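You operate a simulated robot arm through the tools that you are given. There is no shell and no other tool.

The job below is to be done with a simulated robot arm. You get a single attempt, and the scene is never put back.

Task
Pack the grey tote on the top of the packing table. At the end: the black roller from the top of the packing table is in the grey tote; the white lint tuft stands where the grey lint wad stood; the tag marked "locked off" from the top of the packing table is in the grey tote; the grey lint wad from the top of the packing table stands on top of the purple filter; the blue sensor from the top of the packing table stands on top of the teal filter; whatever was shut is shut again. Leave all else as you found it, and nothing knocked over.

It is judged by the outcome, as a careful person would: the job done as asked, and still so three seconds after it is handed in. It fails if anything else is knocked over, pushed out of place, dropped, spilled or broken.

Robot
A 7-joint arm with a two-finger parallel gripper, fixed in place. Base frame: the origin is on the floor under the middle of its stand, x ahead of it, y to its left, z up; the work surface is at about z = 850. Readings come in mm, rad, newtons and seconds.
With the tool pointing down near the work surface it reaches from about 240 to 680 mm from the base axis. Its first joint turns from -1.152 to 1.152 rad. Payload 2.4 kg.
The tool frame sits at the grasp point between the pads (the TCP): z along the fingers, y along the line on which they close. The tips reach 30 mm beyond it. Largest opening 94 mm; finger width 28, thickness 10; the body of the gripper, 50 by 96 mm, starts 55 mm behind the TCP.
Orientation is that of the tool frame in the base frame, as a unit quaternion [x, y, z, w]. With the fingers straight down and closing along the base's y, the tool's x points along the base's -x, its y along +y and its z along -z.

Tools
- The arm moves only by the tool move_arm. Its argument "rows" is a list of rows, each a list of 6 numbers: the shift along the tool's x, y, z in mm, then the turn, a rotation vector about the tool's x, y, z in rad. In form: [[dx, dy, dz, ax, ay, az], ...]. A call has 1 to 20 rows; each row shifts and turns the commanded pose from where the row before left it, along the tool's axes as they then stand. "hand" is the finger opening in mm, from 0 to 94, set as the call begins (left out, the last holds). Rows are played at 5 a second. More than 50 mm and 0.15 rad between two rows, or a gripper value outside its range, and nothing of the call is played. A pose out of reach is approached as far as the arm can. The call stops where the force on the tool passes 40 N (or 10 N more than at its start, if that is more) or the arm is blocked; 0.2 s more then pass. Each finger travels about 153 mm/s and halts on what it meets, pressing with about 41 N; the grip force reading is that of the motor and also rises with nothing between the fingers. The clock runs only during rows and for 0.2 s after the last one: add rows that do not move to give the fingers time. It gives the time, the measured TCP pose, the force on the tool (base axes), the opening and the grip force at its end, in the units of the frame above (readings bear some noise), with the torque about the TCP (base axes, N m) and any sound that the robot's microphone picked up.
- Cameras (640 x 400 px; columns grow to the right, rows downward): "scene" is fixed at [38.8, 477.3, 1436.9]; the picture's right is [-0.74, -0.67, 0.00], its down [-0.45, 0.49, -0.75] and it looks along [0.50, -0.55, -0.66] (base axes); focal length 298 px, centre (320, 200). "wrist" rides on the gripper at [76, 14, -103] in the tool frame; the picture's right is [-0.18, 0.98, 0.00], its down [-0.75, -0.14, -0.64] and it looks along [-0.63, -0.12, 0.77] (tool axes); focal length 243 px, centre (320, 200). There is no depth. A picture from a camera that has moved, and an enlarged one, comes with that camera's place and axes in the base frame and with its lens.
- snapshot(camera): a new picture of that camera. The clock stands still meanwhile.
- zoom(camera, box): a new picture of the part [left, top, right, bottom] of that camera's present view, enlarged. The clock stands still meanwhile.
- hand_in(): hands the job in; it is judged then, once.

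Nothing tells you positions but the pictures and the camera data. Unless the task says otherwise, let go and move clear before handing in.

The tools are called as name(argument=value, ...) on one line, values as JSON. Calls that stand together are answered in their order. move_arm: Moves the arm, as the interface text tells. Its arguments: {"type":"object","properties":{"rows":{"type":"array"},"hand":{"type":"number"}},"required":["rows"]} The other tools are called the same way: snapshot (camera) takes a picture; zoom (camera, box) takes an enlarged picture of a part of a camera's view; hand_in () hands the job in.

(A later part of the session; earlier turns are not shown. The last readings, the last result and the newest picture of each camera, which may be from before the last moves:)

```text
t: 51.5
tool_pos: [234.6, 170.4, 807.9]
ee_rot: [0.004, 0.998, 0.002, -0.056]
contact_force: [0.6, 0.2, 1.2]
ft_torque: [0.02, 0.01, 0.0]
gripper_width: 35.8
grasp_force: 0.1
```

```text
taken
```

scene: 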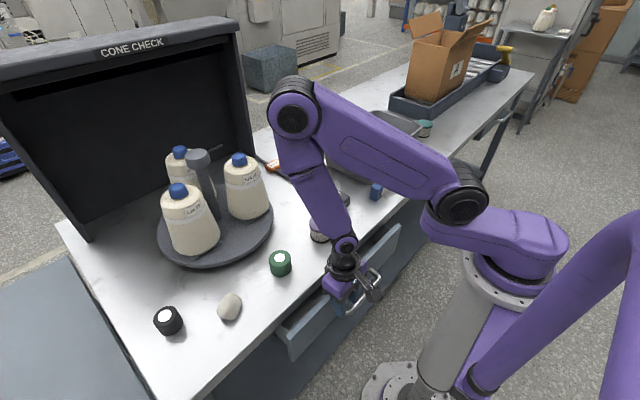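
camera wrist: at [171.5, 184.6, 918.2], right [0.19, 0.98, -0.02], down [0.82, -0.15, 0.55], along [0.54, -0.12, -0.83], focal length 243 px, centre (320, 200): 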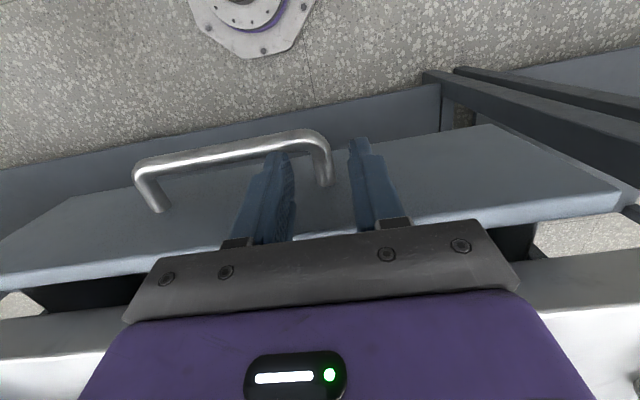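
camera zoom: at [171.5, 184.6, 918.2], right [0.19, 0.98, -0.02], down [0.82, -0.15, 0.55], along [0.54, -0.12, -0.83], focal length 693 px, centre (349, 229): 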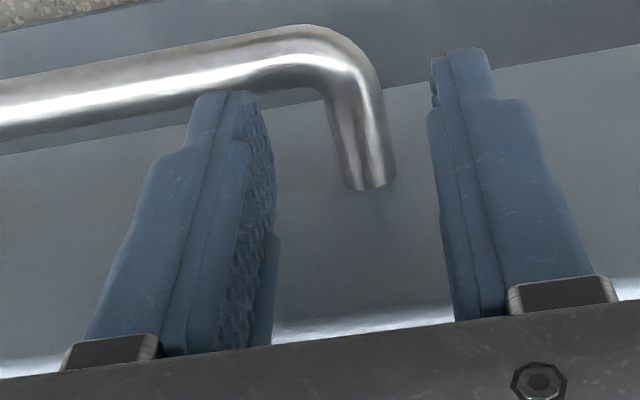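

The leg sits nicely between the fingers, but the loop is too narrow for the finger's 28 mm width. Since reach is good here, I'll turn the gripper 90° in place with this inward tilt, so a 10 mm thick finger goes behind the bar.

move_arm(rows=[[9, 0, 0, 0, 0, 0], [0, 0, 0, 0, 0, 0.1428], [0, 0, 0, 0, 0, 0.1428], [0, 0, 0, 0, 0, 0.1428], [0, 0, 0, 0, 0, 0.1428], [0, 0, 0, 0, 0, 0.1428], [0, 0, 0, 0, 0, 0.1428], [0, 0, 0, 0, 0, 0.1428], [0, 0, 0, 0, 0, 0.1428], [0, 0, 0, 0, 0, 0.1428], [0, 0, 0, 0, 0, 0.1428], [0, 0, 0, 0, 0, 0.1428], [0, 0, 0, 0, 0, 0]], hand=24)

snapshot(camera="wrist")

snapshot(camera="scene")

```text
t: 54.3
tool_pos: [225.2, 171.1, 808.2]
ee_rot: [0.709, 0.703, -0.038, -0.042]
contact_force: [-0.2, -0.1, 0.0]
ft_torque: [0.01, -0.03, -0.02]
gripper_width: 24.0
grasp_force: 0.0
```

```text
taken
camera wrist: at [252.1, 246.4, 908.6], right [0.97, -0.19, -0.11], down [-0.07, -0.76, 0.65], along [-0.21, -0.62, -0.75], focal length 243 px, centre (320, 200)
```

wrist: 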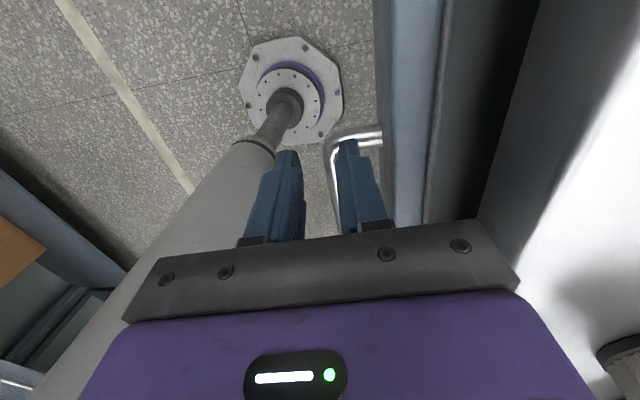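

```text
taken
```

scene: 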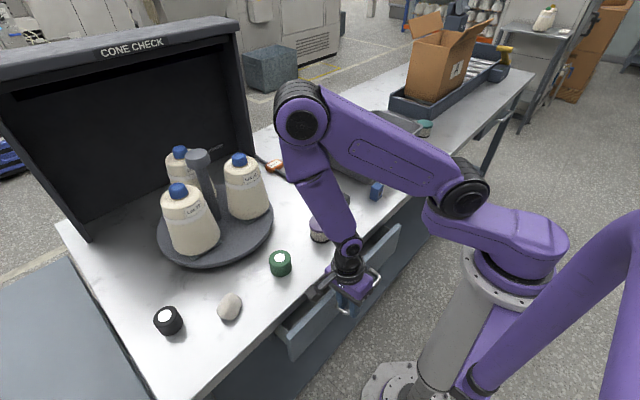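

Reach is fine in this orientation. I'll centre over the bar at about (228, 146) with a 32 mm opening, then lower slowly onto it.

move_arm(rows=[[-12.5, 1.5, 0, 0, 0, 0], [-12.5, 1.5, 0, 0, 0, 0], [0, 0, 0, 0, 0, 0]], hand=32)

zoom(camera="wrist", box=[220, 100, 420, 240])

```text
t: 55.1
tool_pos: [229.0, 145.4, 806.2]
ee_rot: [0.708, 0.704, -0.038, -0.042]
contact_force: [0.5, 0.5, -0.5]
ft_torque: [-0.02, -0.01, -0.02]
gripper_width: 31.9
grasp_force: 0.1
```

```text
2.86 times, centred on (320, 170) of wrist
camera zoom: at [255.0, 221.2, 906.4], right [0.98, -0.19, -0.11], down [-0.07, -0.76, 0.65], along [-0.21, -0.63, -0.75], focal length 693 px, centre (320, 286)
```

zoom: 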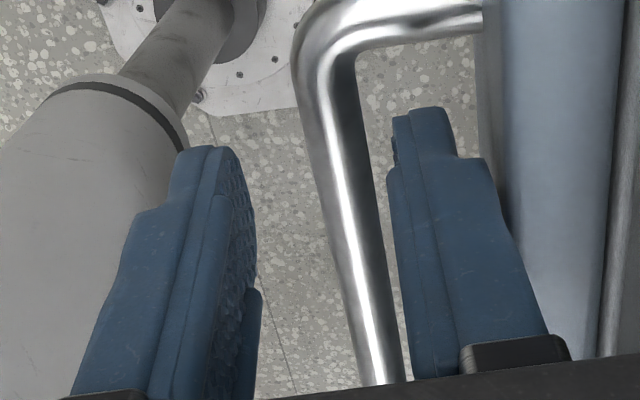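

The bar lies between the two fingers with margin on both sides. I'll lower straight down 36 mm in small steps.

move_arm(rows=[[0, 1.0, 8.95, 0, 0, 0], [0, 1.0, 8.95, 0, 0, 0], [0, 1.0, 8.95, 0, 0, 0], [0, 1.0, 8.95, 0, 0, 0], [0, 0, 0, 0, 0, 0]])

zoom(camera="wrist", box=[220, 100, 420, 240])

snapshot(camera="scene")

```text
t: 56.3
tool_pos: [227.5, 147.3, 770.7]
ee_rot: [0.708, 0.704, -0.038, -0.042]
contact_force: [-1.7, -0.8, -0.9]
ft_torque: [-0.01, -0.04, 0.03]
gripper_width: 31.2
grasp_force: 0.0
```

```text
2.86 times, centred on (320, 170) of wrist
camera zoom: at [254.9, 222.0, 870.7], right [0.98, -0.19, -0.11], down [-0.07, -0.76, 0.65], along [-0.21, -0.63, -0.75], focal length 693 px, centre (320, 286)
```

zoom: 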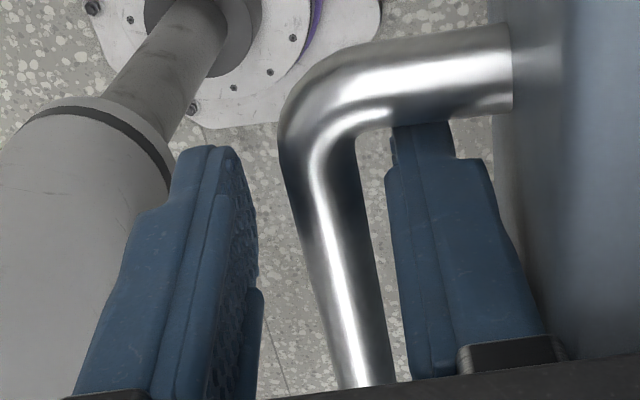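

```text
taken
```

scene: 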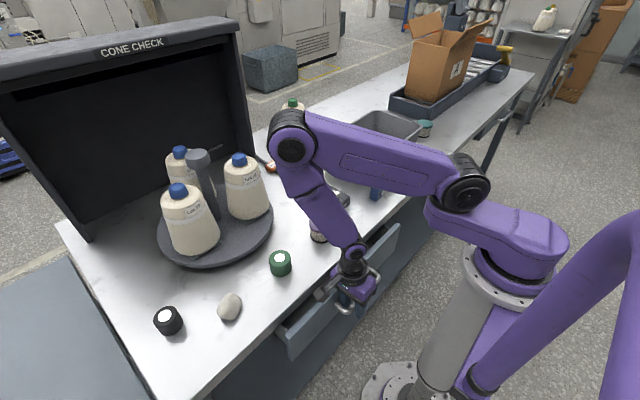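

The fingers straddle the bar. I'll close on it now.

move_arm(rows=[[0, 0, 0, 0, 0, 0], [0, 0, 0, 0, 0, 0], [0, 0, 0, 0, 0, 0]], hand=6)

```text
t: 57.1
tool_pos: [228.5, 146.6, 770.3]
ee_rot: [0.709, 0.703, -0.038, -0.042]
contact_force: [-0.3, -2.1, -18.1]
ft_torque: [-0.07, -0.15, -0.2]
gripper_width: 16.1
grasp_force: 44.8
```

The bar is gripped firmly. I'll pull straight back towards −x in 10 mm steps.

move_arm(rows=[[-0.1, -9.94, 1.9, 0, 0, 0], [-0.1, -9.94, 1.13, 0, 0, 0], [0, 0, 0, 0, 0, 0]])

snapshot(camera="scene")

```text
t: 57.9
tool_pos: [208.5, 146.5, 769.8]
ee_rot: [0.708, 0.704, -0.039, -0.042]
contact_force: [-0.4, -2.5, 27.6]
ft_torque: [0.46, 0.03, -0.23]
gripper_width: 16.2
grasp_force: 45.5
```

```text
taken
```

scene: 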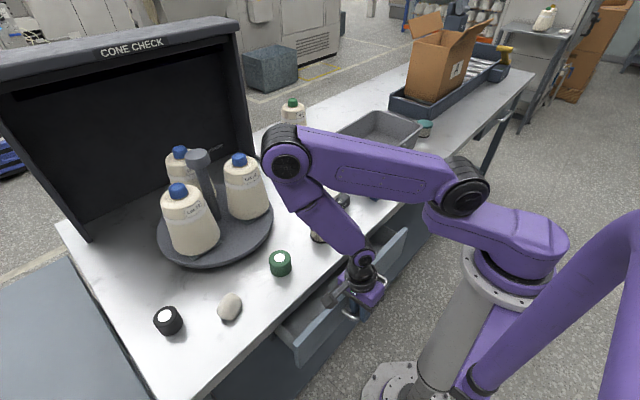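

The drawer follows to D≈75 mm with the elbow high. I'll continue pulling with a small upward correction.

move_arm(rows=[[-0.1, -9.94, 0.5, 0, 0, 0], [-0.1, -9.94, 1.1, 0, 0, 0], [0, 0, 0, 0, 0, 0]])

snapshot(camera="scene")

```text
t: 58.7
tool_pos: [186.1, 145.8, 770.5]
ee_rot: [0.708, 0.703, -0.04, -0.041]
contact_force: [0.8, -12.8, -38.3]
ft_torque: [-0.6, -0.07, 0.13]
gripper_width: 15.6
grasp_force: 45.0
```

```text
taken
```

scene: 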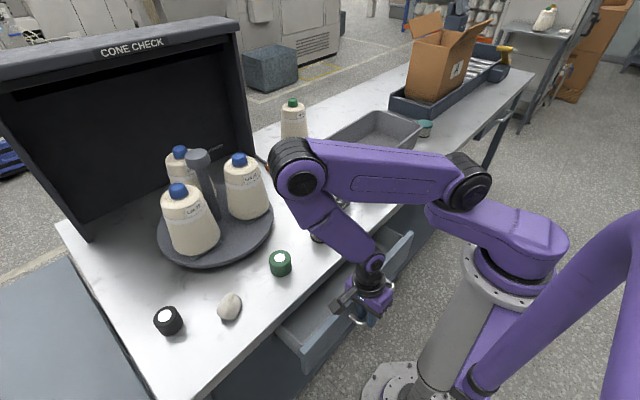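

The drawer is out about 95 mm and still following. I'll zoom in on the scene view to see inside before pulling more.

zoom(camera="scene", box=[260, 210, 440, 370])

snapshot(camera="wrist")

```text
2.50 times, centred on (350, 290) of scene
camera zoom: at [39.0, 477.3, 1437.0], right [-0.74, -0.67, 0.0], down [-0.45, 0.49, -0.75], along [0.5, -0.55, -0.66], focal length 744 px, centre (245, -25)
```

zoom: 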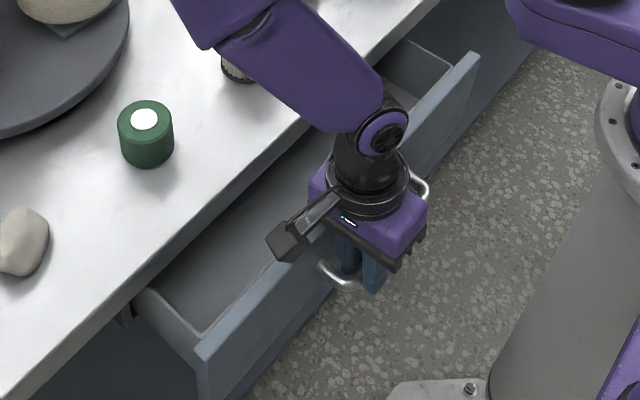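

```text
taken
camera wrist: at [213.4, 221.2, 870.8], right [0.98, -0.19, -0.11], down [-0.07, -0.75, 0.65], along [-0.21, -0.63, -0.75], focal length 243 px, centre (320, 200)
```

wrist: 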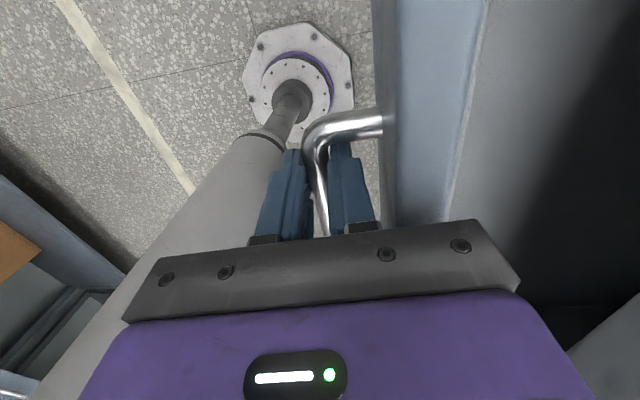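

The left half of the tray looks empty so far. I'll pull another 25 mm.

move_arm(rows=[[-0.1, -8, 1.8, 0, 0, 0], [-0.1, -8, 0.9, 0, 0, 0], [-0.1, -8, 0.9, 0, 0, 0], [0, 0, 0, 0, 0, 0]])

snapshot(camera="scene")

```text
t: 59.7
tool_pos: [163.4, 145.7, 770.2]
ee_rot: [0.708, 0.703, -0.041, -0.04]
contact_force: [-0.1, -25.6, -29.0]
ft_torque: [0.29, -0.25, 0.2]
gripper_width: 15.0
grasp_force: 45.2
```

```text
taken
```

scene: 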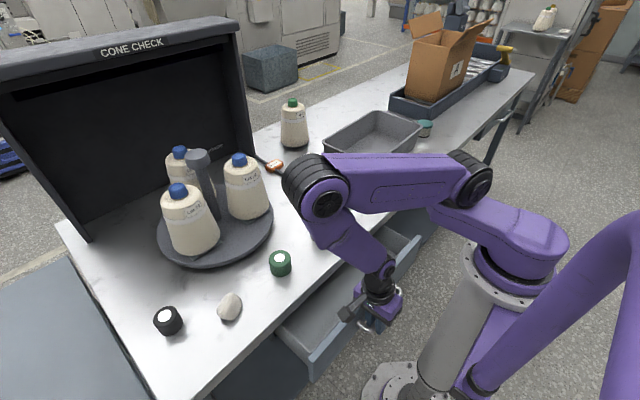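

The drawer is out about 120 mm. I'll look inside with the scene camera.

zoom(camera="scene", box=[260, 210, 440, 370])

snapshot(camera="wrist")

```text
2.50 times, centred on (350, 290) of scene
camera zoom: at [38.9, 476.9, 1437.1], right [-0.74, -0.67, 0.0], down [-0.45, 0.49, -0.75], along [0.5, -0.55, -0.66], focal length 744 px, centre (245, -25)
```

zoom: 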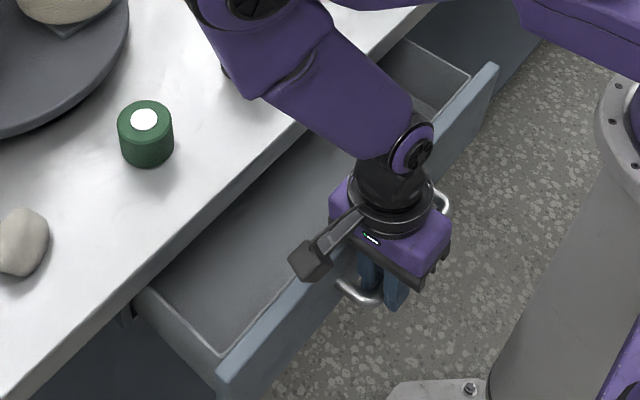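

```text
taken
camera wrist: at [189.7, 221.7, 870.7], right [0.97, -0.19, -0.11], down [-0.07, -0.75, 0.66], along [-0.21, -0.63, -0.75], focal length 243 px, centre (320, 200)
```

wrist: 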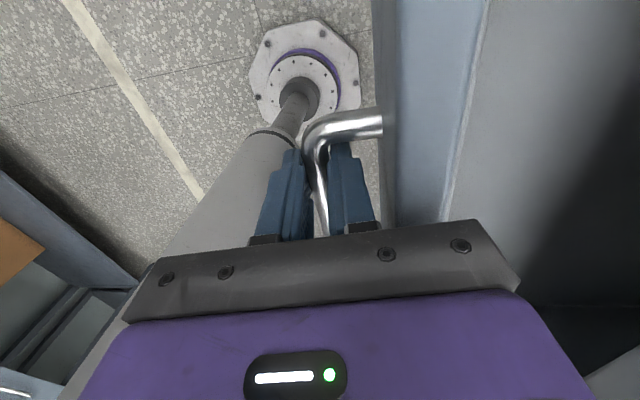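

Nothing visible yet on the left; the right half is hidden by the arm. I'll pull another 24 mm while watching the forces.

move_arm(rows=[[-0.8, -8, 1.4, 0, 0, 0], [-0.1, -8, 0.9, 0, 0, 0], [-0.1, -8, 0.9, 0, 0, 0], [0, 0, 0, 0, 0, 0]])

snapshot(camera="scene")

```text
t: 60.7
tool_pos: [150.1, 144.2, 764.8]
ee_rot: [0.708, 0.704, -0.042, -0.041]
contact_force: [-0.8, -12.0, 42.5]
ft_torque: [0.07, 0.14, 0.94]
gripper_width: 14.8
grasp_force: 45.0
out of reach, approached as far as the arm can: row 2, 3
```

```text
taken
```

scene: 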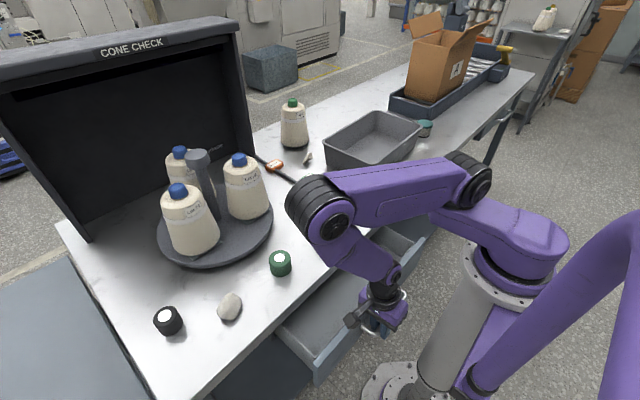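

The arm has reached its limit at x≈150 with the drawer about 130 mm out. I'll release the bar and lift clear.

move_arm(rows=[[0, 0, 0, 0, 0, 0], [0, 0, 0, 0, 0, 0]], hand=30)

move_arm(rows=[[0, 0, -10, 0, 0, 0], [0, 0, -12, 0, 0, 0], [0, 0, -14, 0, 0, 0], [0, 0, -14, 0, 0, 0], [0, 0, 0, 0, 0, 0]])

snapshot(camera="scene")

```text
t: 61.3
tool_pos: [150.6, 147.1, 763.0]
ee_rot: [0.708, 0.703, -0.038, -0.043]
contact_force: [1.0, -6.0, -2.9]
ft_torque: [-0.09, 0.01, -0.09]
gripper_width: 30.6
grasp_force: 0.7
```

```text
t: 62.5
tool_pos: [174.7, 145.4, 798.9]
ee_rot: [0.707, 0.705, -0.037, -0.042]
contact_force: [-0.3, -0.9, -0.4]
ft_torque: [0.01, -0.04, -0.01]
gripper_width: 30.0
grasp_force: 0.2
out of reach, approached as far as the arm can: row 1, 2, 3, 4
```

```text
taken
```

scene: 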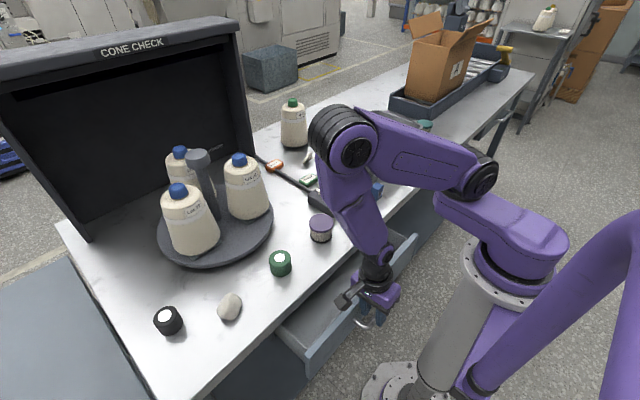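

The fingers are up near the bar top but drifted outward a little. I'll check the view before continuing.

snapshot(camera="wrist")

zoom(camera="scene", box=[270, 220, 440, 380])

```text
taken
camera wrist: at [201.3, 219.8, 900.3], right [0.98, -0.19, -0.11], down [-0.07, -0.76, 0.65], along [-0.21, -0.62, -0.75], focal length 243 px, centre (320, 200)
```

wrist: 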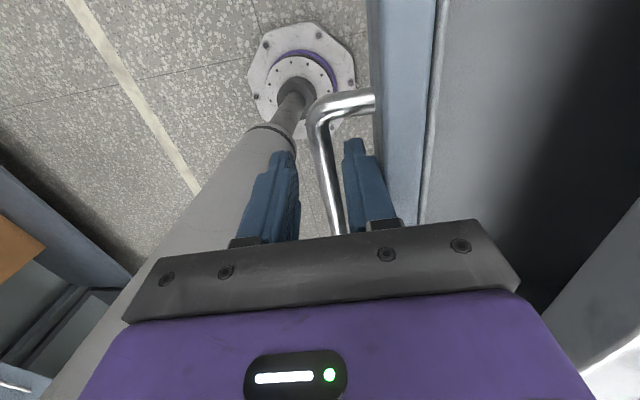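

```text
2.50 times, centred on (355, 300) of scene
camera zoom: at [38.8, 477.3, 1436.9], right [-0.74, -0.67, 0.0], down [-0.45, 0.49, -0.75], along [0.5, -0.55, -0.66], focal length 744 px, centre (232, -50)
```

zoom: 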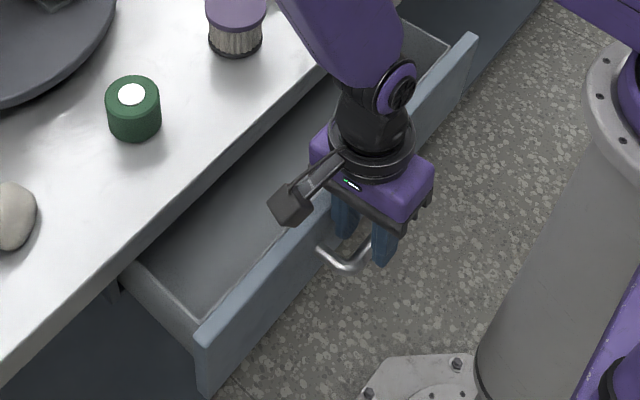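

The tips are just above the bar now. I'll move sideways to +y, where reach allows rising without pushing on the drawer.

move_arm(rows=[[18, -2, -3, 0, 0, 0], [18, -2, -3, 0, 0, 0], [18, -1, -4, 0, 0, 0], [18, 0, -5, 0, 0, 0], [18, 0, -8, 0, 0, 0], [18, 0, -12, 0, 0, 0], [0, 0, 0, 0, 0, 0]])

snapshot(camera="wrist")

snapshot(camera="scene")

```text
t: 64.1
tool_pos: [178.3, 253.6, 831.2]
ee_rot: [0.708, 0.704, -0.038, -0.043]
contact_force: [0.7, -0.2, -0.2]
ft_torque: [0.03, -0.01, -0.01]
gripper_width: 30.0
grasp_force: 0.0
out of reach, approached as far as the arm can: row 1
```

```text
taken
camera wrist: at [205.1, 329.5, 931.4], right [0.98, -0.19, -0.11], down [-0.07, -0.76, 0.65], along [-0.21, -0.63, -0.75], focal length 243 px, centre (320, 200)
```

wrist: 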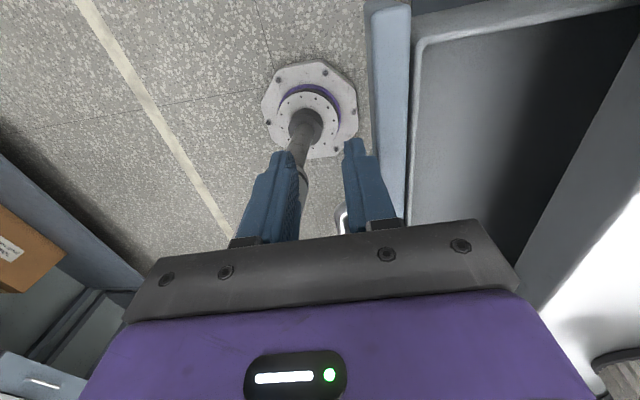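

```text
taken
```

scene: 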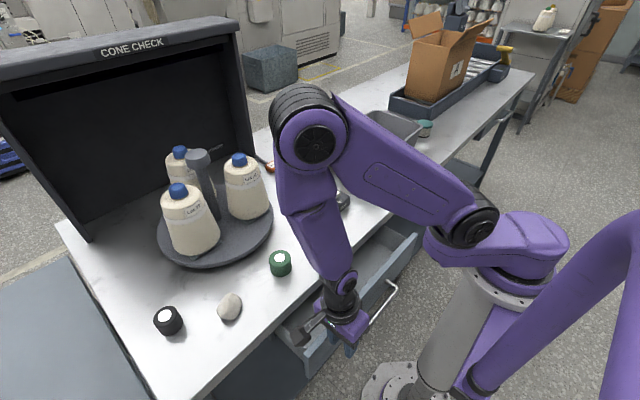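

The left part of the tray is empty. I'll rise and move aside so the scene camera can see the whole drawer.

move_arm(rows=[[15, 15, -30, 0, 0, 0], [15, 20, -30, 0, 0, 0], [15, 25, -30, 0, 0, 0], [15, 25, -30, 0, 0, 0], [20, 25, -25, 0, 0, 0], [0, 0, 0, 0, 0, 0]])

snapshot(camera="wrist")

snapshot(camera="scene")

```text
t: 65.5
tool_pos: [305.9, 334.3, 967.2]
ee_rot: [0.708, 0.703, -0.038, -0.042]
contact_force: [-0.1, -0.7, 1.4]
ft_torque: [0.03, 0.02, 0.03]
gripper_width: 30.1
grasp_force: 0.0
out of reach, approached as far as the arm can: row 1
```

```text
taken
camera wrist: at [331.5, 410.2, 1068.3], right [0.98, -0.19, -0.11], down [-0.07, -0.76, 0.65], along [-0.21, -0.63, -0.75], focal length 243 px, centre (320, 200)
```

wrist: 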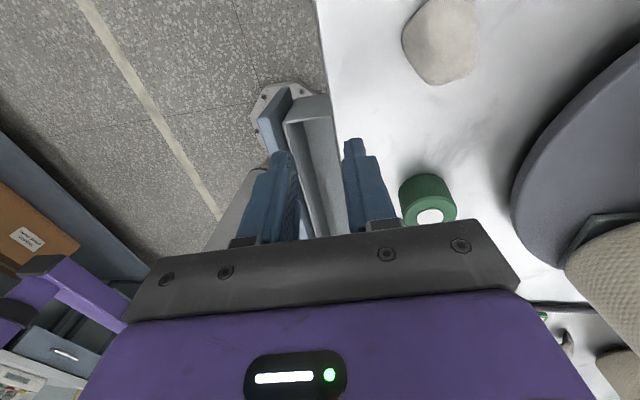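

```text
taken
```

scene: 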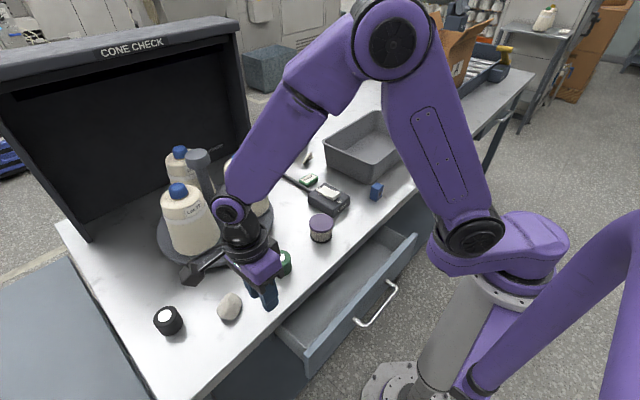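

The drawer is wide open and fully in view now. I'll zoom in on its interior.

zoom(camera="scene", box=[270, 215, 430, 355])

zoom(camera="wrist", box=[240, 70, 360, 245])

```text
2.86 times, centred on (350, 285) of scene
camera zoom: at [38.8, 477.3, 1436.9], right [-0.74, -0.67, 0.0], down [-0.45, 0.49, -0.75], along [0.5, -0.55, -0.66], focal length 851 px, centre (234, -43)
```

zoom: 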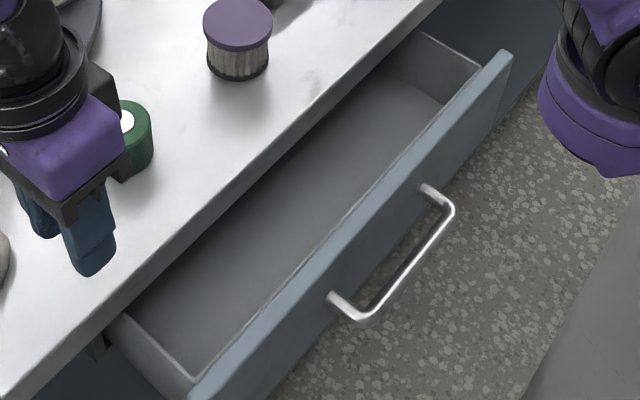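

```text
2.29 times, centred on (300, 158) of wrist
camera zoom: at [331.5, 410.2, 1068.3], right [0.98, -0.19, -0.11], down [-0.07, -0.76, 0.65], along [-0.21, -0.63, -0.75], focal length 555 px, centre (366, 297)
```

zoom: 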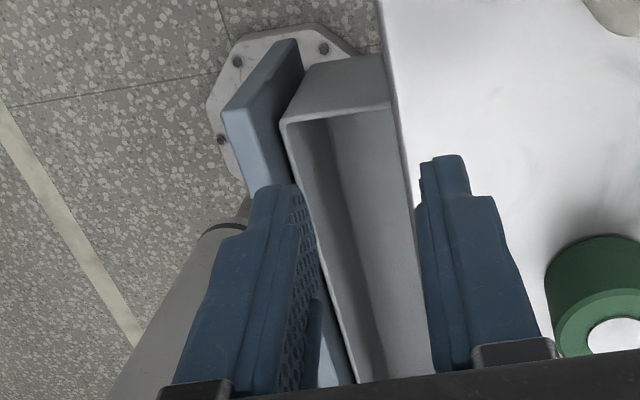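

The front 140 mm of the tray is empty, so anything inside is further back under the slab. I'll push the drawer further open from inside the tray at y≈270. First I'll turn to yaw 0, level the tool, close the fingers and move above the tray opening.

move_arm(rows=[[0, 0, 0, -0.112, 0, 0], [0, 0, 0, 0, 0, -0.1428], [0, 0, 0, 0, 0, -0.1428], [0, 0, 0, 0, 0, -0.1428], [0, 0, 0, 0, 0, -0.1428], [0, 0, 0, 0, 0, -0.1428], [0, 0, 0, 0, 0, -0.1428], [0, 0, 0, 0, 0, -0.1428], [0, 0, 0, 0, 0, -0.1428], [0, 0, 0, 0, 0, -0.1428], [0, 0, 0, 0, 0, -0.1428], [0, 0, 0, 0, 0, -0.1428], [0, 0, 0, 0, 0, 0]], hand=0)

snapshot(camera="wrist")

```text
t: 68.3
tool_pos: [303.8, 332.1, 963.8]
ee_rot: [0.003, 1.0, 0.003, -0.001]
contact_force: [-0.7, -0.4, -0.7]
ft_torque: [-0.01, 0.03, 0.04]
gripper_width: 0.0
grasp_force: 32.7
```

```text
taken
camera wrist: at [228.3, 345.8, 1066.7], right [0.19, 0.98, 0.01], down [0.75, -0.15, 0.64], along [0.63, -0.12, -0.77], focal length 243 px, centre (320, 200)
```

wrist: 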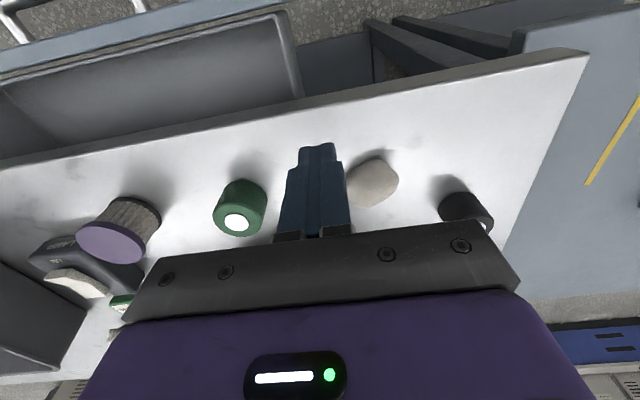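

From here the tray's front wall inner side is at x≈238 and its left wall at y≈305. I'll move to (262, 265) above the tray opening.

move_arm(rows=[[14, -22, 30, 0, 0, 0], [14, -22, 30, 0, 0, 0], [14, -22, 30, 0, 0, 0], [0, 0, 0, 0, 0, 0]])

snapshot(camera="wrist")

```text
t: 69.3
tool_pos: [262.5, 262.9, 875.3]
ee_rot: [0.004, 1.0, 0.003, -0.001]
contact_force: [-0.4, -0.7, -0.1]
ft_torque: [0.0, 0.02, 0.02]
gripper_width: 0.0
grasp_force: 33.0
```

```text
taken
camera wrist: at [187.1, 276.3, 977.7], right [0.19, 0.98, 0.01], down [0.75, -0.15, 0.64], along [0.63, -0.12, -0.77], focal length 243 px, centre (320, 200)
```

wrist: 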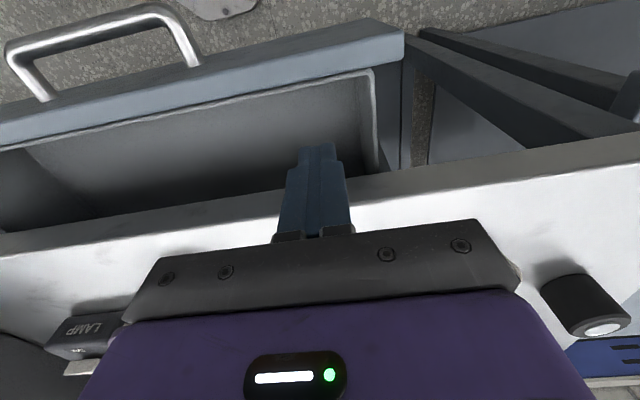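

The closed fingers are above the tray opening. I'll lower slowly into it.

move_arm(rows=[[0, 0, 14, 0, 0, 0], [0, 0, 14, 0, 0, 0], [0, 0, 14, 0, 0, 0], [0, 0, 12, 0, 0, 0], [0, 0, 12, 0, 0, 0], [0, 0, 12, 0, 0, 0], [0, 0, 0, 0, 0, 0]])

snapshot(camera="wrist")

```text
t: 70.9
tool_pos: [261.7, 267.2, 794.3]
ee_rot: [0.005, 1.0, 0.002, -0.001]
contact_force: [-0.1, 0.6, 0.3]
ft_torque: [0.02, 0.01, -0.02]
gripper_width: 0.0
grasp_force: 33.2
```

```text
taken
camera wrist: at [186.4, 280.5, 898.2], right [0.19, 0.98, 0.01], down [0.75, -0.15, 0.64], along [0.63, -0.12, -0.77], focal length 243 px, centre (320, 200)
```

wrist: 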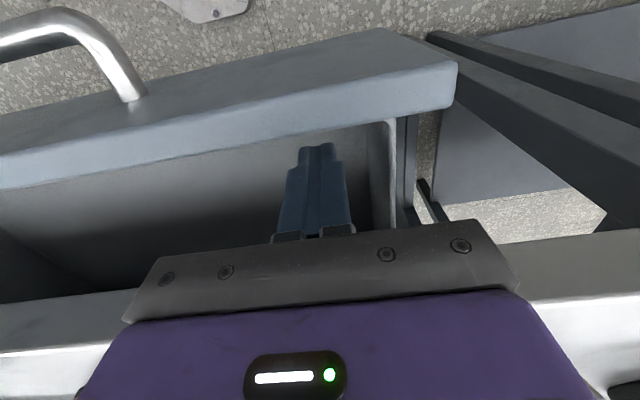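

The fingers are inside the tray. I'll push the front wall towards −x in small steps.

move_arm(rows=[[9, 0, 0, 0, 0, 0], [9, 0, 0, 0, 0, 0], [9, 0, 0, 0, 0, 0], [9, 0, 0, 0, 0, 0], [9, 0, 0, 0, 0, 0], [0, 0, 0, 0, 0, 0]])

snapshot(camera="wrist")

snapshot(camera="scene")

```text
t: 72.3
tool_pos: [217.7, 266.5, 794.1]
ee_rot: [0.003, 1.0, 0.002, -0.002]
contact_force: [-0.3, -0.7, 0.5]
ft_torque: [-0.02, 0.0, -0.02]
gripper_width: 0.1
grasp_force: 33.3
```

```text
taken
camera wrist: at [141.2, 281.1, 898.0], right [0.19, 0.98, 0.0], down [0.75, -0.15, 0.64], along [0.63, -0.12, -0.77], focal length 243 px, centre (320, 200)
```

wrist: 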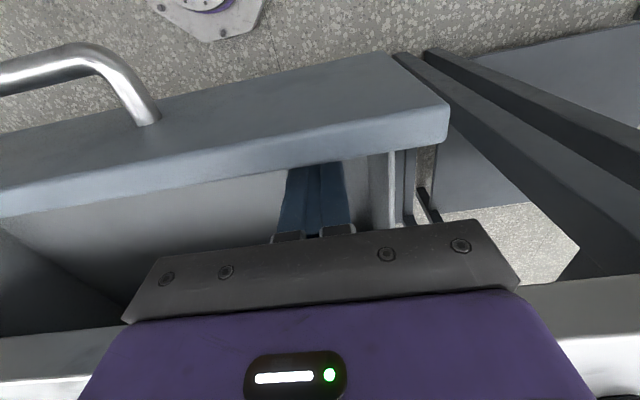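

```text
taken
```

scene: 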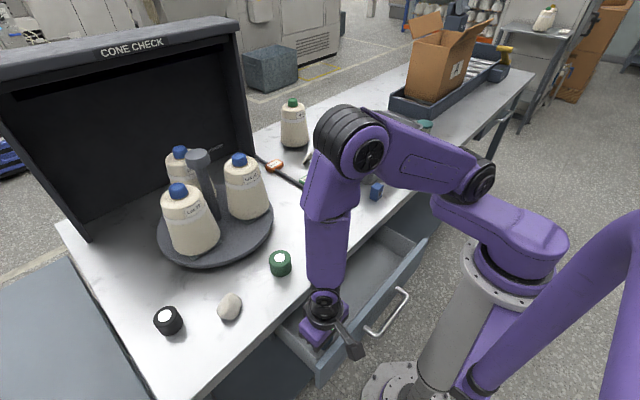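

The drawer slides smoothly and is now about 136 mm out. I'll keep pushing another 45 mm.

move_arm(rows=[[9, 0, 0, 0, 0, 0], [9, 0, 0, 0, 0, 0], [9, 0, 0, 0, 0, 0], [9, 0, 0, 0, 0, 0], [9, 0, 0, 0, 0, 0], [0, 0, 0, 0, 0, 0]])

snapshot(camera="scene")

zoom(camera="scene", box=[270, 215, 450, 375])

```text
t: 73.7
tool_pos: [170.3, 268.4, 796.6]
ee_rot: [0.004, 1.0, 0.002, -0.001]
contact_force: [-0.4, 0.3, -0.5]
ft_torque: [-0.03, 0.04, 0.0]
gripper_width: 0.3
grasp_force: 33.1
```

```text
taken
```

scene: 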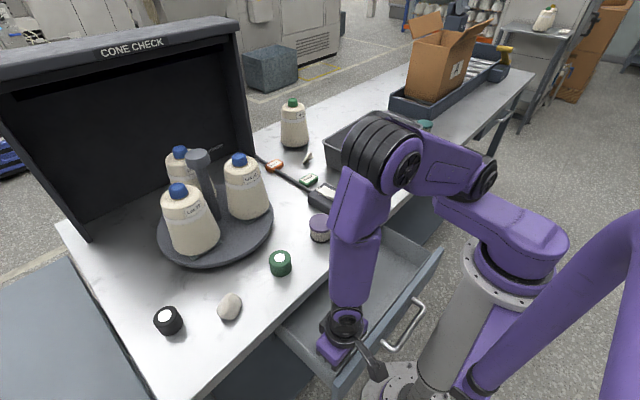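

```text
2.50 times, centred on (360, 295) of scene
camera zoom: at [38.8, 477.3, 1436.9], right [-0.74, -0.67, 0.0], down [-0.45, 0.49, -0.75], along [0.5, -0.55, -0.66], focal length 744 px, centre (220, -38)
```

zoom: 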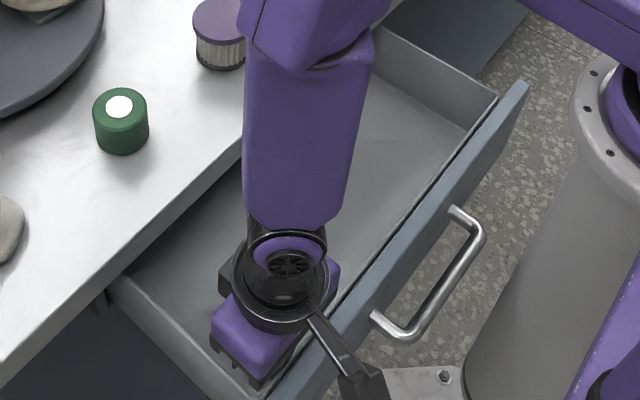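

The drawer is about 185 mm out and getting near the stand, so I'll stop there. I'll look with the wrist camera and then lift out to see the whole interior.

snapshot(camera="wrist")

move_arm(rows=[[-8, 0, 0, 0, 0, 0], [-8, 0, -8, 0, 0, 0], [0, 0, -16, 0, 0, 0], [0, 0, -20, 0, 0, 0], [0, 0, -25, 0, 0, 0], [0, 10, -25, 0, 0, 0], [-20, 20, -25, 0, 0, 0], [-30, 20, -25, 0, 0, 0], [-30, 20, -20, 0, 0, 0], [0, 0, 0, 0, 0, 0]])

snapshot(camera="wrist")

snapshot(camera="scene")

```text
taken
camera wrist: at [95.2, 282.4, 898.3], right [0.19, 0.98, 0.01], down [0.75, -0.15, 0.64], along [0.63, -0.12, -0.77], focal length 243 px, centre (320, 200)
```

wrist: 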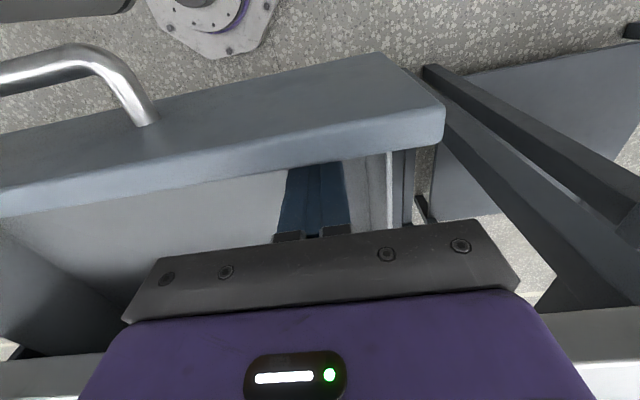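

```text
t: 75.9
tool_pos: [267.1, 332.3, 956.4]
ee_rot: [0.003, 1.0, 0.002, -0.001]
contact_force: [-0.3, 0.8, 0.8]
ft_torque: [0.02, -0.01, 0.0]
gripper_width: 0.1
grasp_force: 33.4
out of reach, approached as far as the arm can: row 6
```

```text
taken
camera wrist: at [191.6, 346.9, 1060.6], right [0.19, 0.98, 0.0], down [0.75, -0.15, 0.64], along [0.63, -0.12, -0.77], focal length 243 px, centre (320, 200)
```

wrist: 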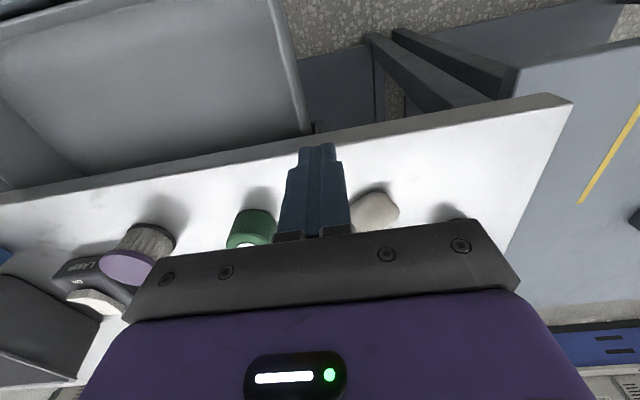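

```text
taken
```

scene: 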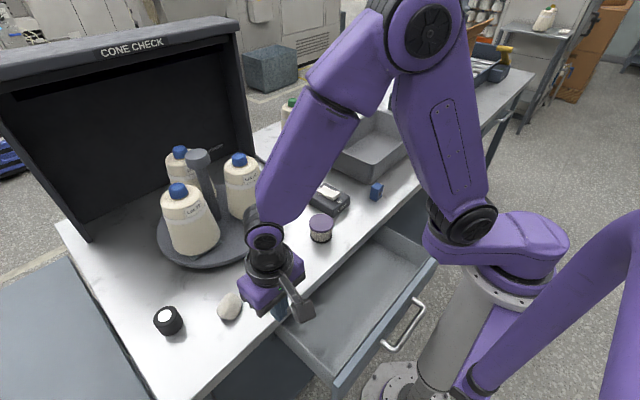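

The drawer is empty as far as I can see, so I'll check the rest of the table for the white tuft before anything else. I'll go high and look over the turntable and booth.

move_arm(rows=[[-10, -20, -40, 0, 0, 0], [-15, -25, -40, 0, 0, 0], [-15, -25, -40, 0, 0, 0], [-20, -25, -35, 0, 0, 0], [-20, -20, -30, 0, 0, 0], [-20, -10, -25, 0, 0, 0], [0, 0, 0, 0, 0, 0]])

snapshot(camera="wrist")

snapshot(camera="scene")

```text
t: 77.5
tool_pos: [365.2, 207.8, 1164.2]
ee_rot: [0.004, 1.0, 0.003, -0.001]
contact_force: [0.2, -0.2, -0.2]
ft_torque: [-0.03, 0.02, 0.03]
gripper_width: 0.0
grasp_force: 33.3
```

```text
taken
camera wrist: at [289.3, 222.8, 1268.2], right [0.19, 0.98, 0.01], down [0.75, -0.15, 0.64], along [0.63, -0.12, -0.77], focal length 243 px, centre (320, 200)
```

wrist: 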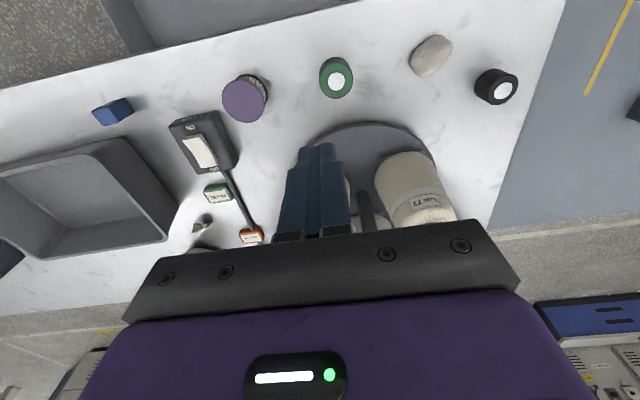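

```text
taken
```

scene: 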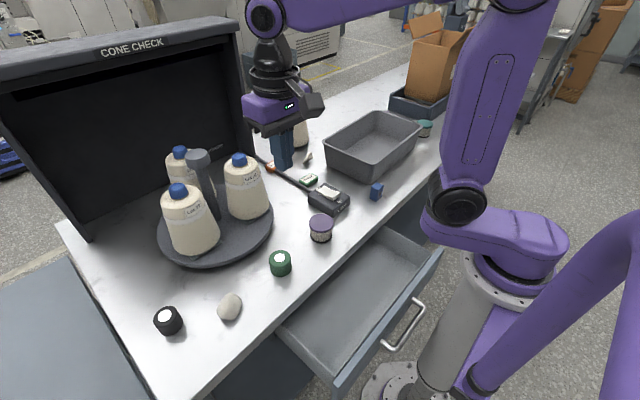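

The arm is clear of the drawer, so I'll zoom in on its interior and the area around the turntable and booth.

zoom(camera="scene", box=[270, 220, 450, 380])

zoom(camera="scene", box=[90, 120, 290, 270])

zoom(camera="scene", box=[240, 80, 460, 220])

zoom(camera="scene", box=[370, 0, 570, 140])

```text
2.50 times, centred on (360, 300) of scene
camera zoom: at [38.8, 477.3, 1436.9], right [-0.74, -0.67, 0.0], down [-0.45, 0.49, -0.75], along [0.5, -0.55, -0.66], focal length 744 px, centre (220, -50)
```

zoom: 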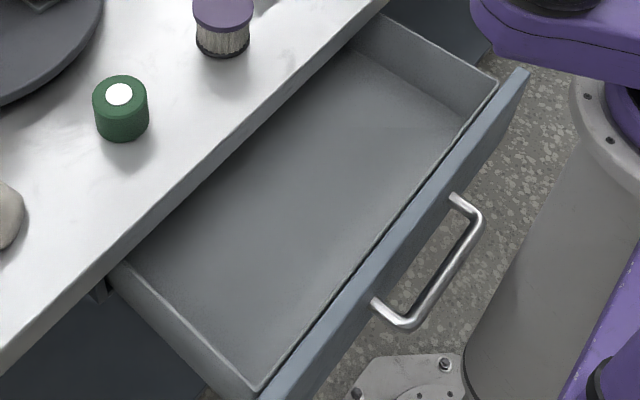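

```text
2.67 times, centred on (190, 195) of scene
camera zoom: at [38.8, 477.3, 1436.9], right [-0.74, -0.67, 0.0], down [-0.45, 0.49, -0.75], along [0.5, -0.55, -0.66], focal length 794 px, centre (667, 213)
```

zoom: 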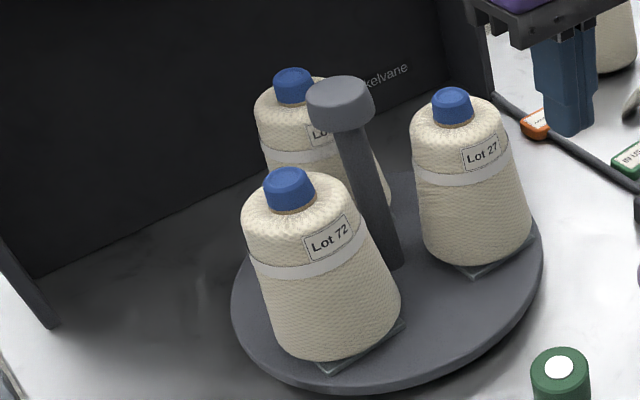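

```text
2.86 times, centred on (350, 150) of scene
camera zoom: at [38.8, 477.3, 1436.9], right [-0.74, -0.67, 0.0], down [-0.45, 0.49, -0.75], along [0.5, -0.55, -0.66], focal length 851 px, centre (234, 343)
```

zoom: 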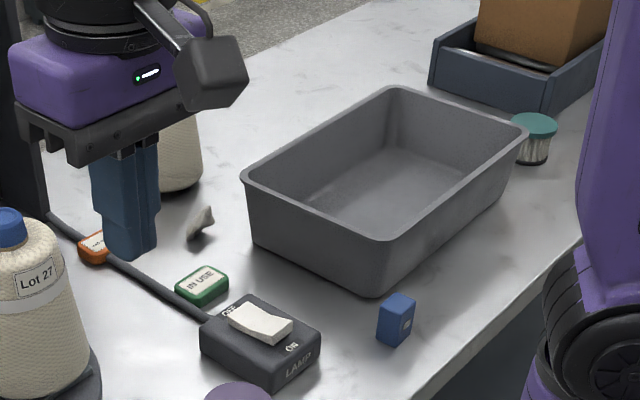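

```text
2.86 times, centred on (470, 70) of scene
camera zoom: at [38.8, 477.3, 1436.9], right [-0.74, -0.67, 0.0], down [-0.45, 0.49, -0.75], along [0.5, -0.55, -0.66], focal length 851 px, centre (-109, 571)
```

zoom: 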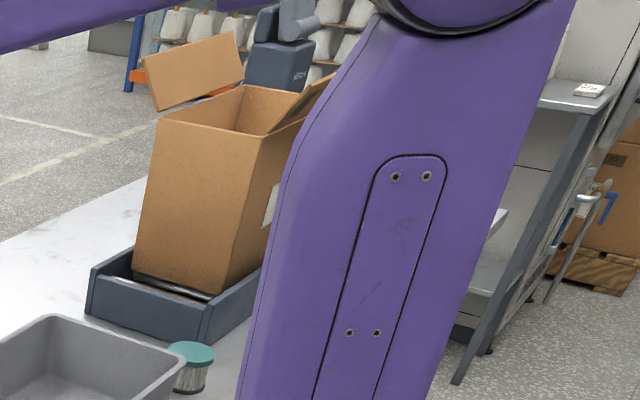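

The drawer shows nothing, and the area behind the cones isn't visible from here. I'll turn the wrist camera to look along +y from the right side, behind the turntable and into the booth.

move_arm(rows=[[0, -40, 0, 0, 0, 0], [0, -40, 0, 0, 0, 0], [0, -40, 0, 0, 0, 0], [0, -40, 0, 0, 0, 0], [0, -40, 0, 0, 0, 0], [-40, -20, 0, 0, 0, 0], [-40, 0, 0, 0, 0, 0], [-40, 0, 0, 0, 0, 0], [-40, 0, 0, 0, 0, 0], [0, 0, 0, 0, 0, 0]])

snapshot(camera="wrist")

```text
t: 79.7
tool_pos: [528.7, -10.1, 1163.8]
ee_rot: [0.004, 1.0, 0.003, 0.0]
contact_force: [0.4, 1.4, 0.0]
ft_torque: [0.01, -0.01, 0.03]
gripper_width: 0.3
grasp_force: 33.1
```

```text
taken
camera wrist: at [452.5, 3.7, 1266.5], right [0.19, 0.98, 0.01], down [0.75, -0.15, 0.64], along [0.63, -0.12, -0.77], focal length 243 px, centre (320, 200)
```

wrist: 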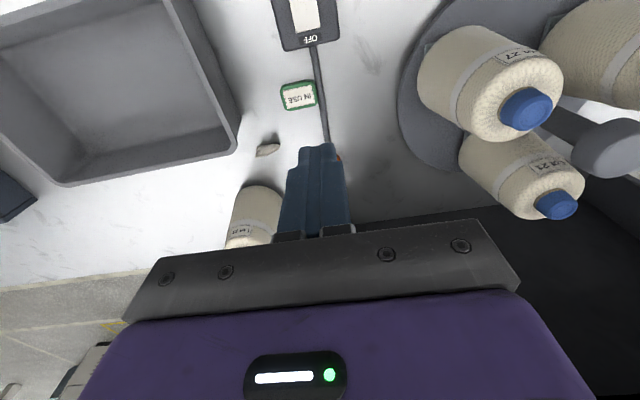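

Now I'll rotate to yaw −90° so the camera looks towards +y over the turntable and behind it.

move_arm(rows=[[0, 0, 0, 0, 0, -0.1428], [0, 0, 0, 0, 0, -0.1428], [0, 0, 0, 0, 0, -0.1428], [0, 0, 0, 0, 0, -0.1428], [0, 0, 0, 0, 0, -0.1428], [0, 0, 0, 0, 0, -0.1428], [0, 0, 0, 0, 0, -0.1428], [0, 0, 0, 0, 0, -0.1428], [0, 0, 0, 0, 0, -0.1428], [0, 0, 0, 0, 0, -0.1428], [0, 0, 0, 0, 0, -0.1428], [0, 0, 0, 0, 0, 0]])

snapshot(camera="wrist")

```text
t: 82.3
tool_pos: [527.4, -14.9, 1164.9]
ee_rot: [-0.705, 0.709, 0.002, 0.001]
contact_force: [-0.3, 0.4, -0.7]
ft_torque: [-0.02, -0.02, 0.01]
gripper_width: 0.0
grasp_force: 33.3
```

```text
taken
camera wrist: at [511.9, -90.7, 1266.6], right [-0.98, 0.19, 0.0], down [0.15, 0.75, 0.65], along [0.12, 0.63, -0.76], focal length 243 px, centre (320, 200)
```

wrist: 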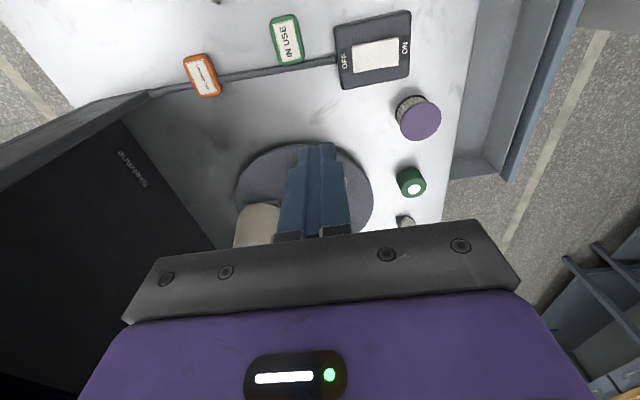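

This works well. I'll move further along +y to see behind the cones near the booth.

move_arm(rows=[[-40, 0, 0, 0, 0, 0], [-40, 0, 0, 0, 0, 0], [-40, 0, 0, 0, 0, 0], [-20, 0, 0, 0, 0, 0], [0, 0, 0, 0, 0, 0]])

snapshot(camera="wrist")

```text
t: 83.5
tool_pos: [527.4, 125.2, 1167.0]
ee_rot: [-0.704, 0.711, 0.002, 0.002]
contact_force: [-0.9, -0.3, -0.3]
ft_torque: [0.01, 0.0, -0.04]
gripper_width: 0.0
grasp_force: 33.0
```

```text
taken
camera wrist: at [512.4, 48.9, 1269.8], right [-0.98, 0.19, 0.0], down [0.15, 0.75, 0.65], along [0.12, 0.63, -0.76], focal length 243 px, centre (320, 200)
```

wrist: 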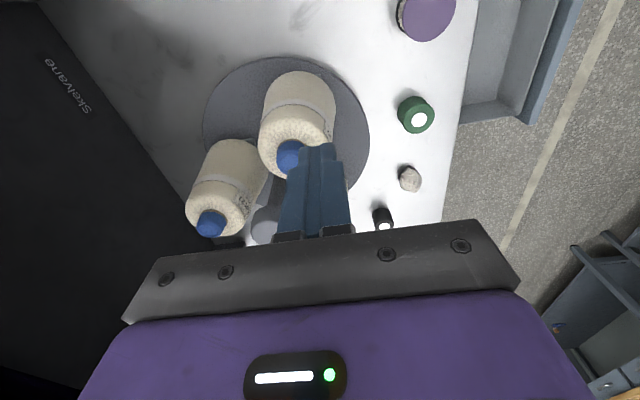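

Nothing white so far. I'll go a bit further to see the far-left part behind the remaining cone.

move_arm(rows=[[-40, 0, 0, 0, 0, 0], [-40, 0, 0, 0, 0, 0], [-40, 0, 0, 0, 0, 0], [-30, 0, 0, 0, 0, 0], [0, 0, 0, 0, 0, 0]])

snapshot(camera="wrist")

zoom(camera="wrist", box=[80, 0, 480, 240])

```text
t: 84.7
tool_pos: [525.4, 277.3, 1165.8]
ee_rot: [-0.704, 0.71, 0.002, 0.002]
contact_force: [-0.2, 0.3, 0.0]
ft_torque: [0.0, -0.01, 0.03]
gripper_width: 0.1
grasp_force: 33.3
```

```text
taken
camera wrist: at [511.1, 201.3, 1267.2], right [-0.98, 0.19, 0.0], down [0.15, 0.75, 0.65], along [0.12, 0.63, -0.76], focal length 243 px, centre (320, 200)
```

wrist: 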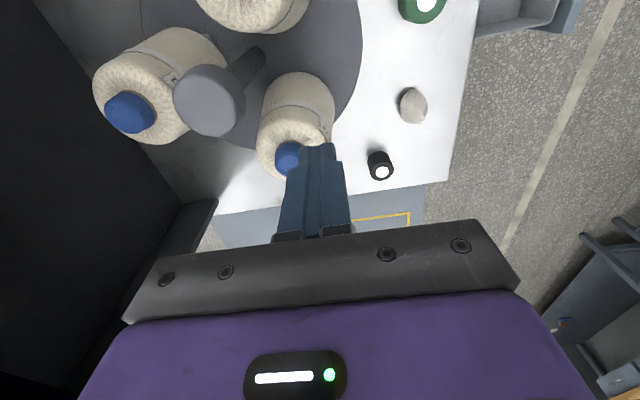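

```text
1.60 times, centred on (280, 120) of wrist
camera zoom: at [511.1, 201.3, 1267.2], right [-0.98, 0.19, 0.0], down [0.15, 0.75, 0.65], along [0.12, 0.63, -0.76], focal length 388 px, centre (384, 328)
```

zoom: 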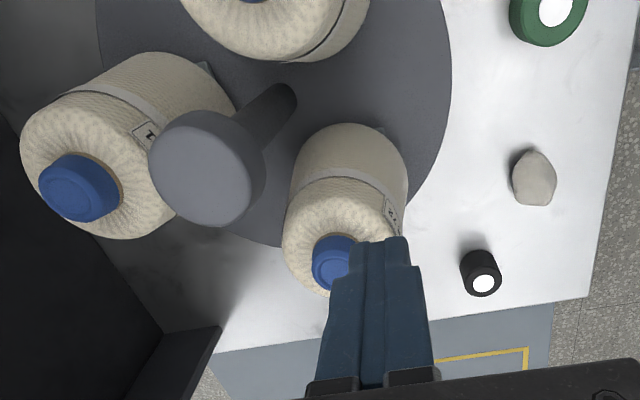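

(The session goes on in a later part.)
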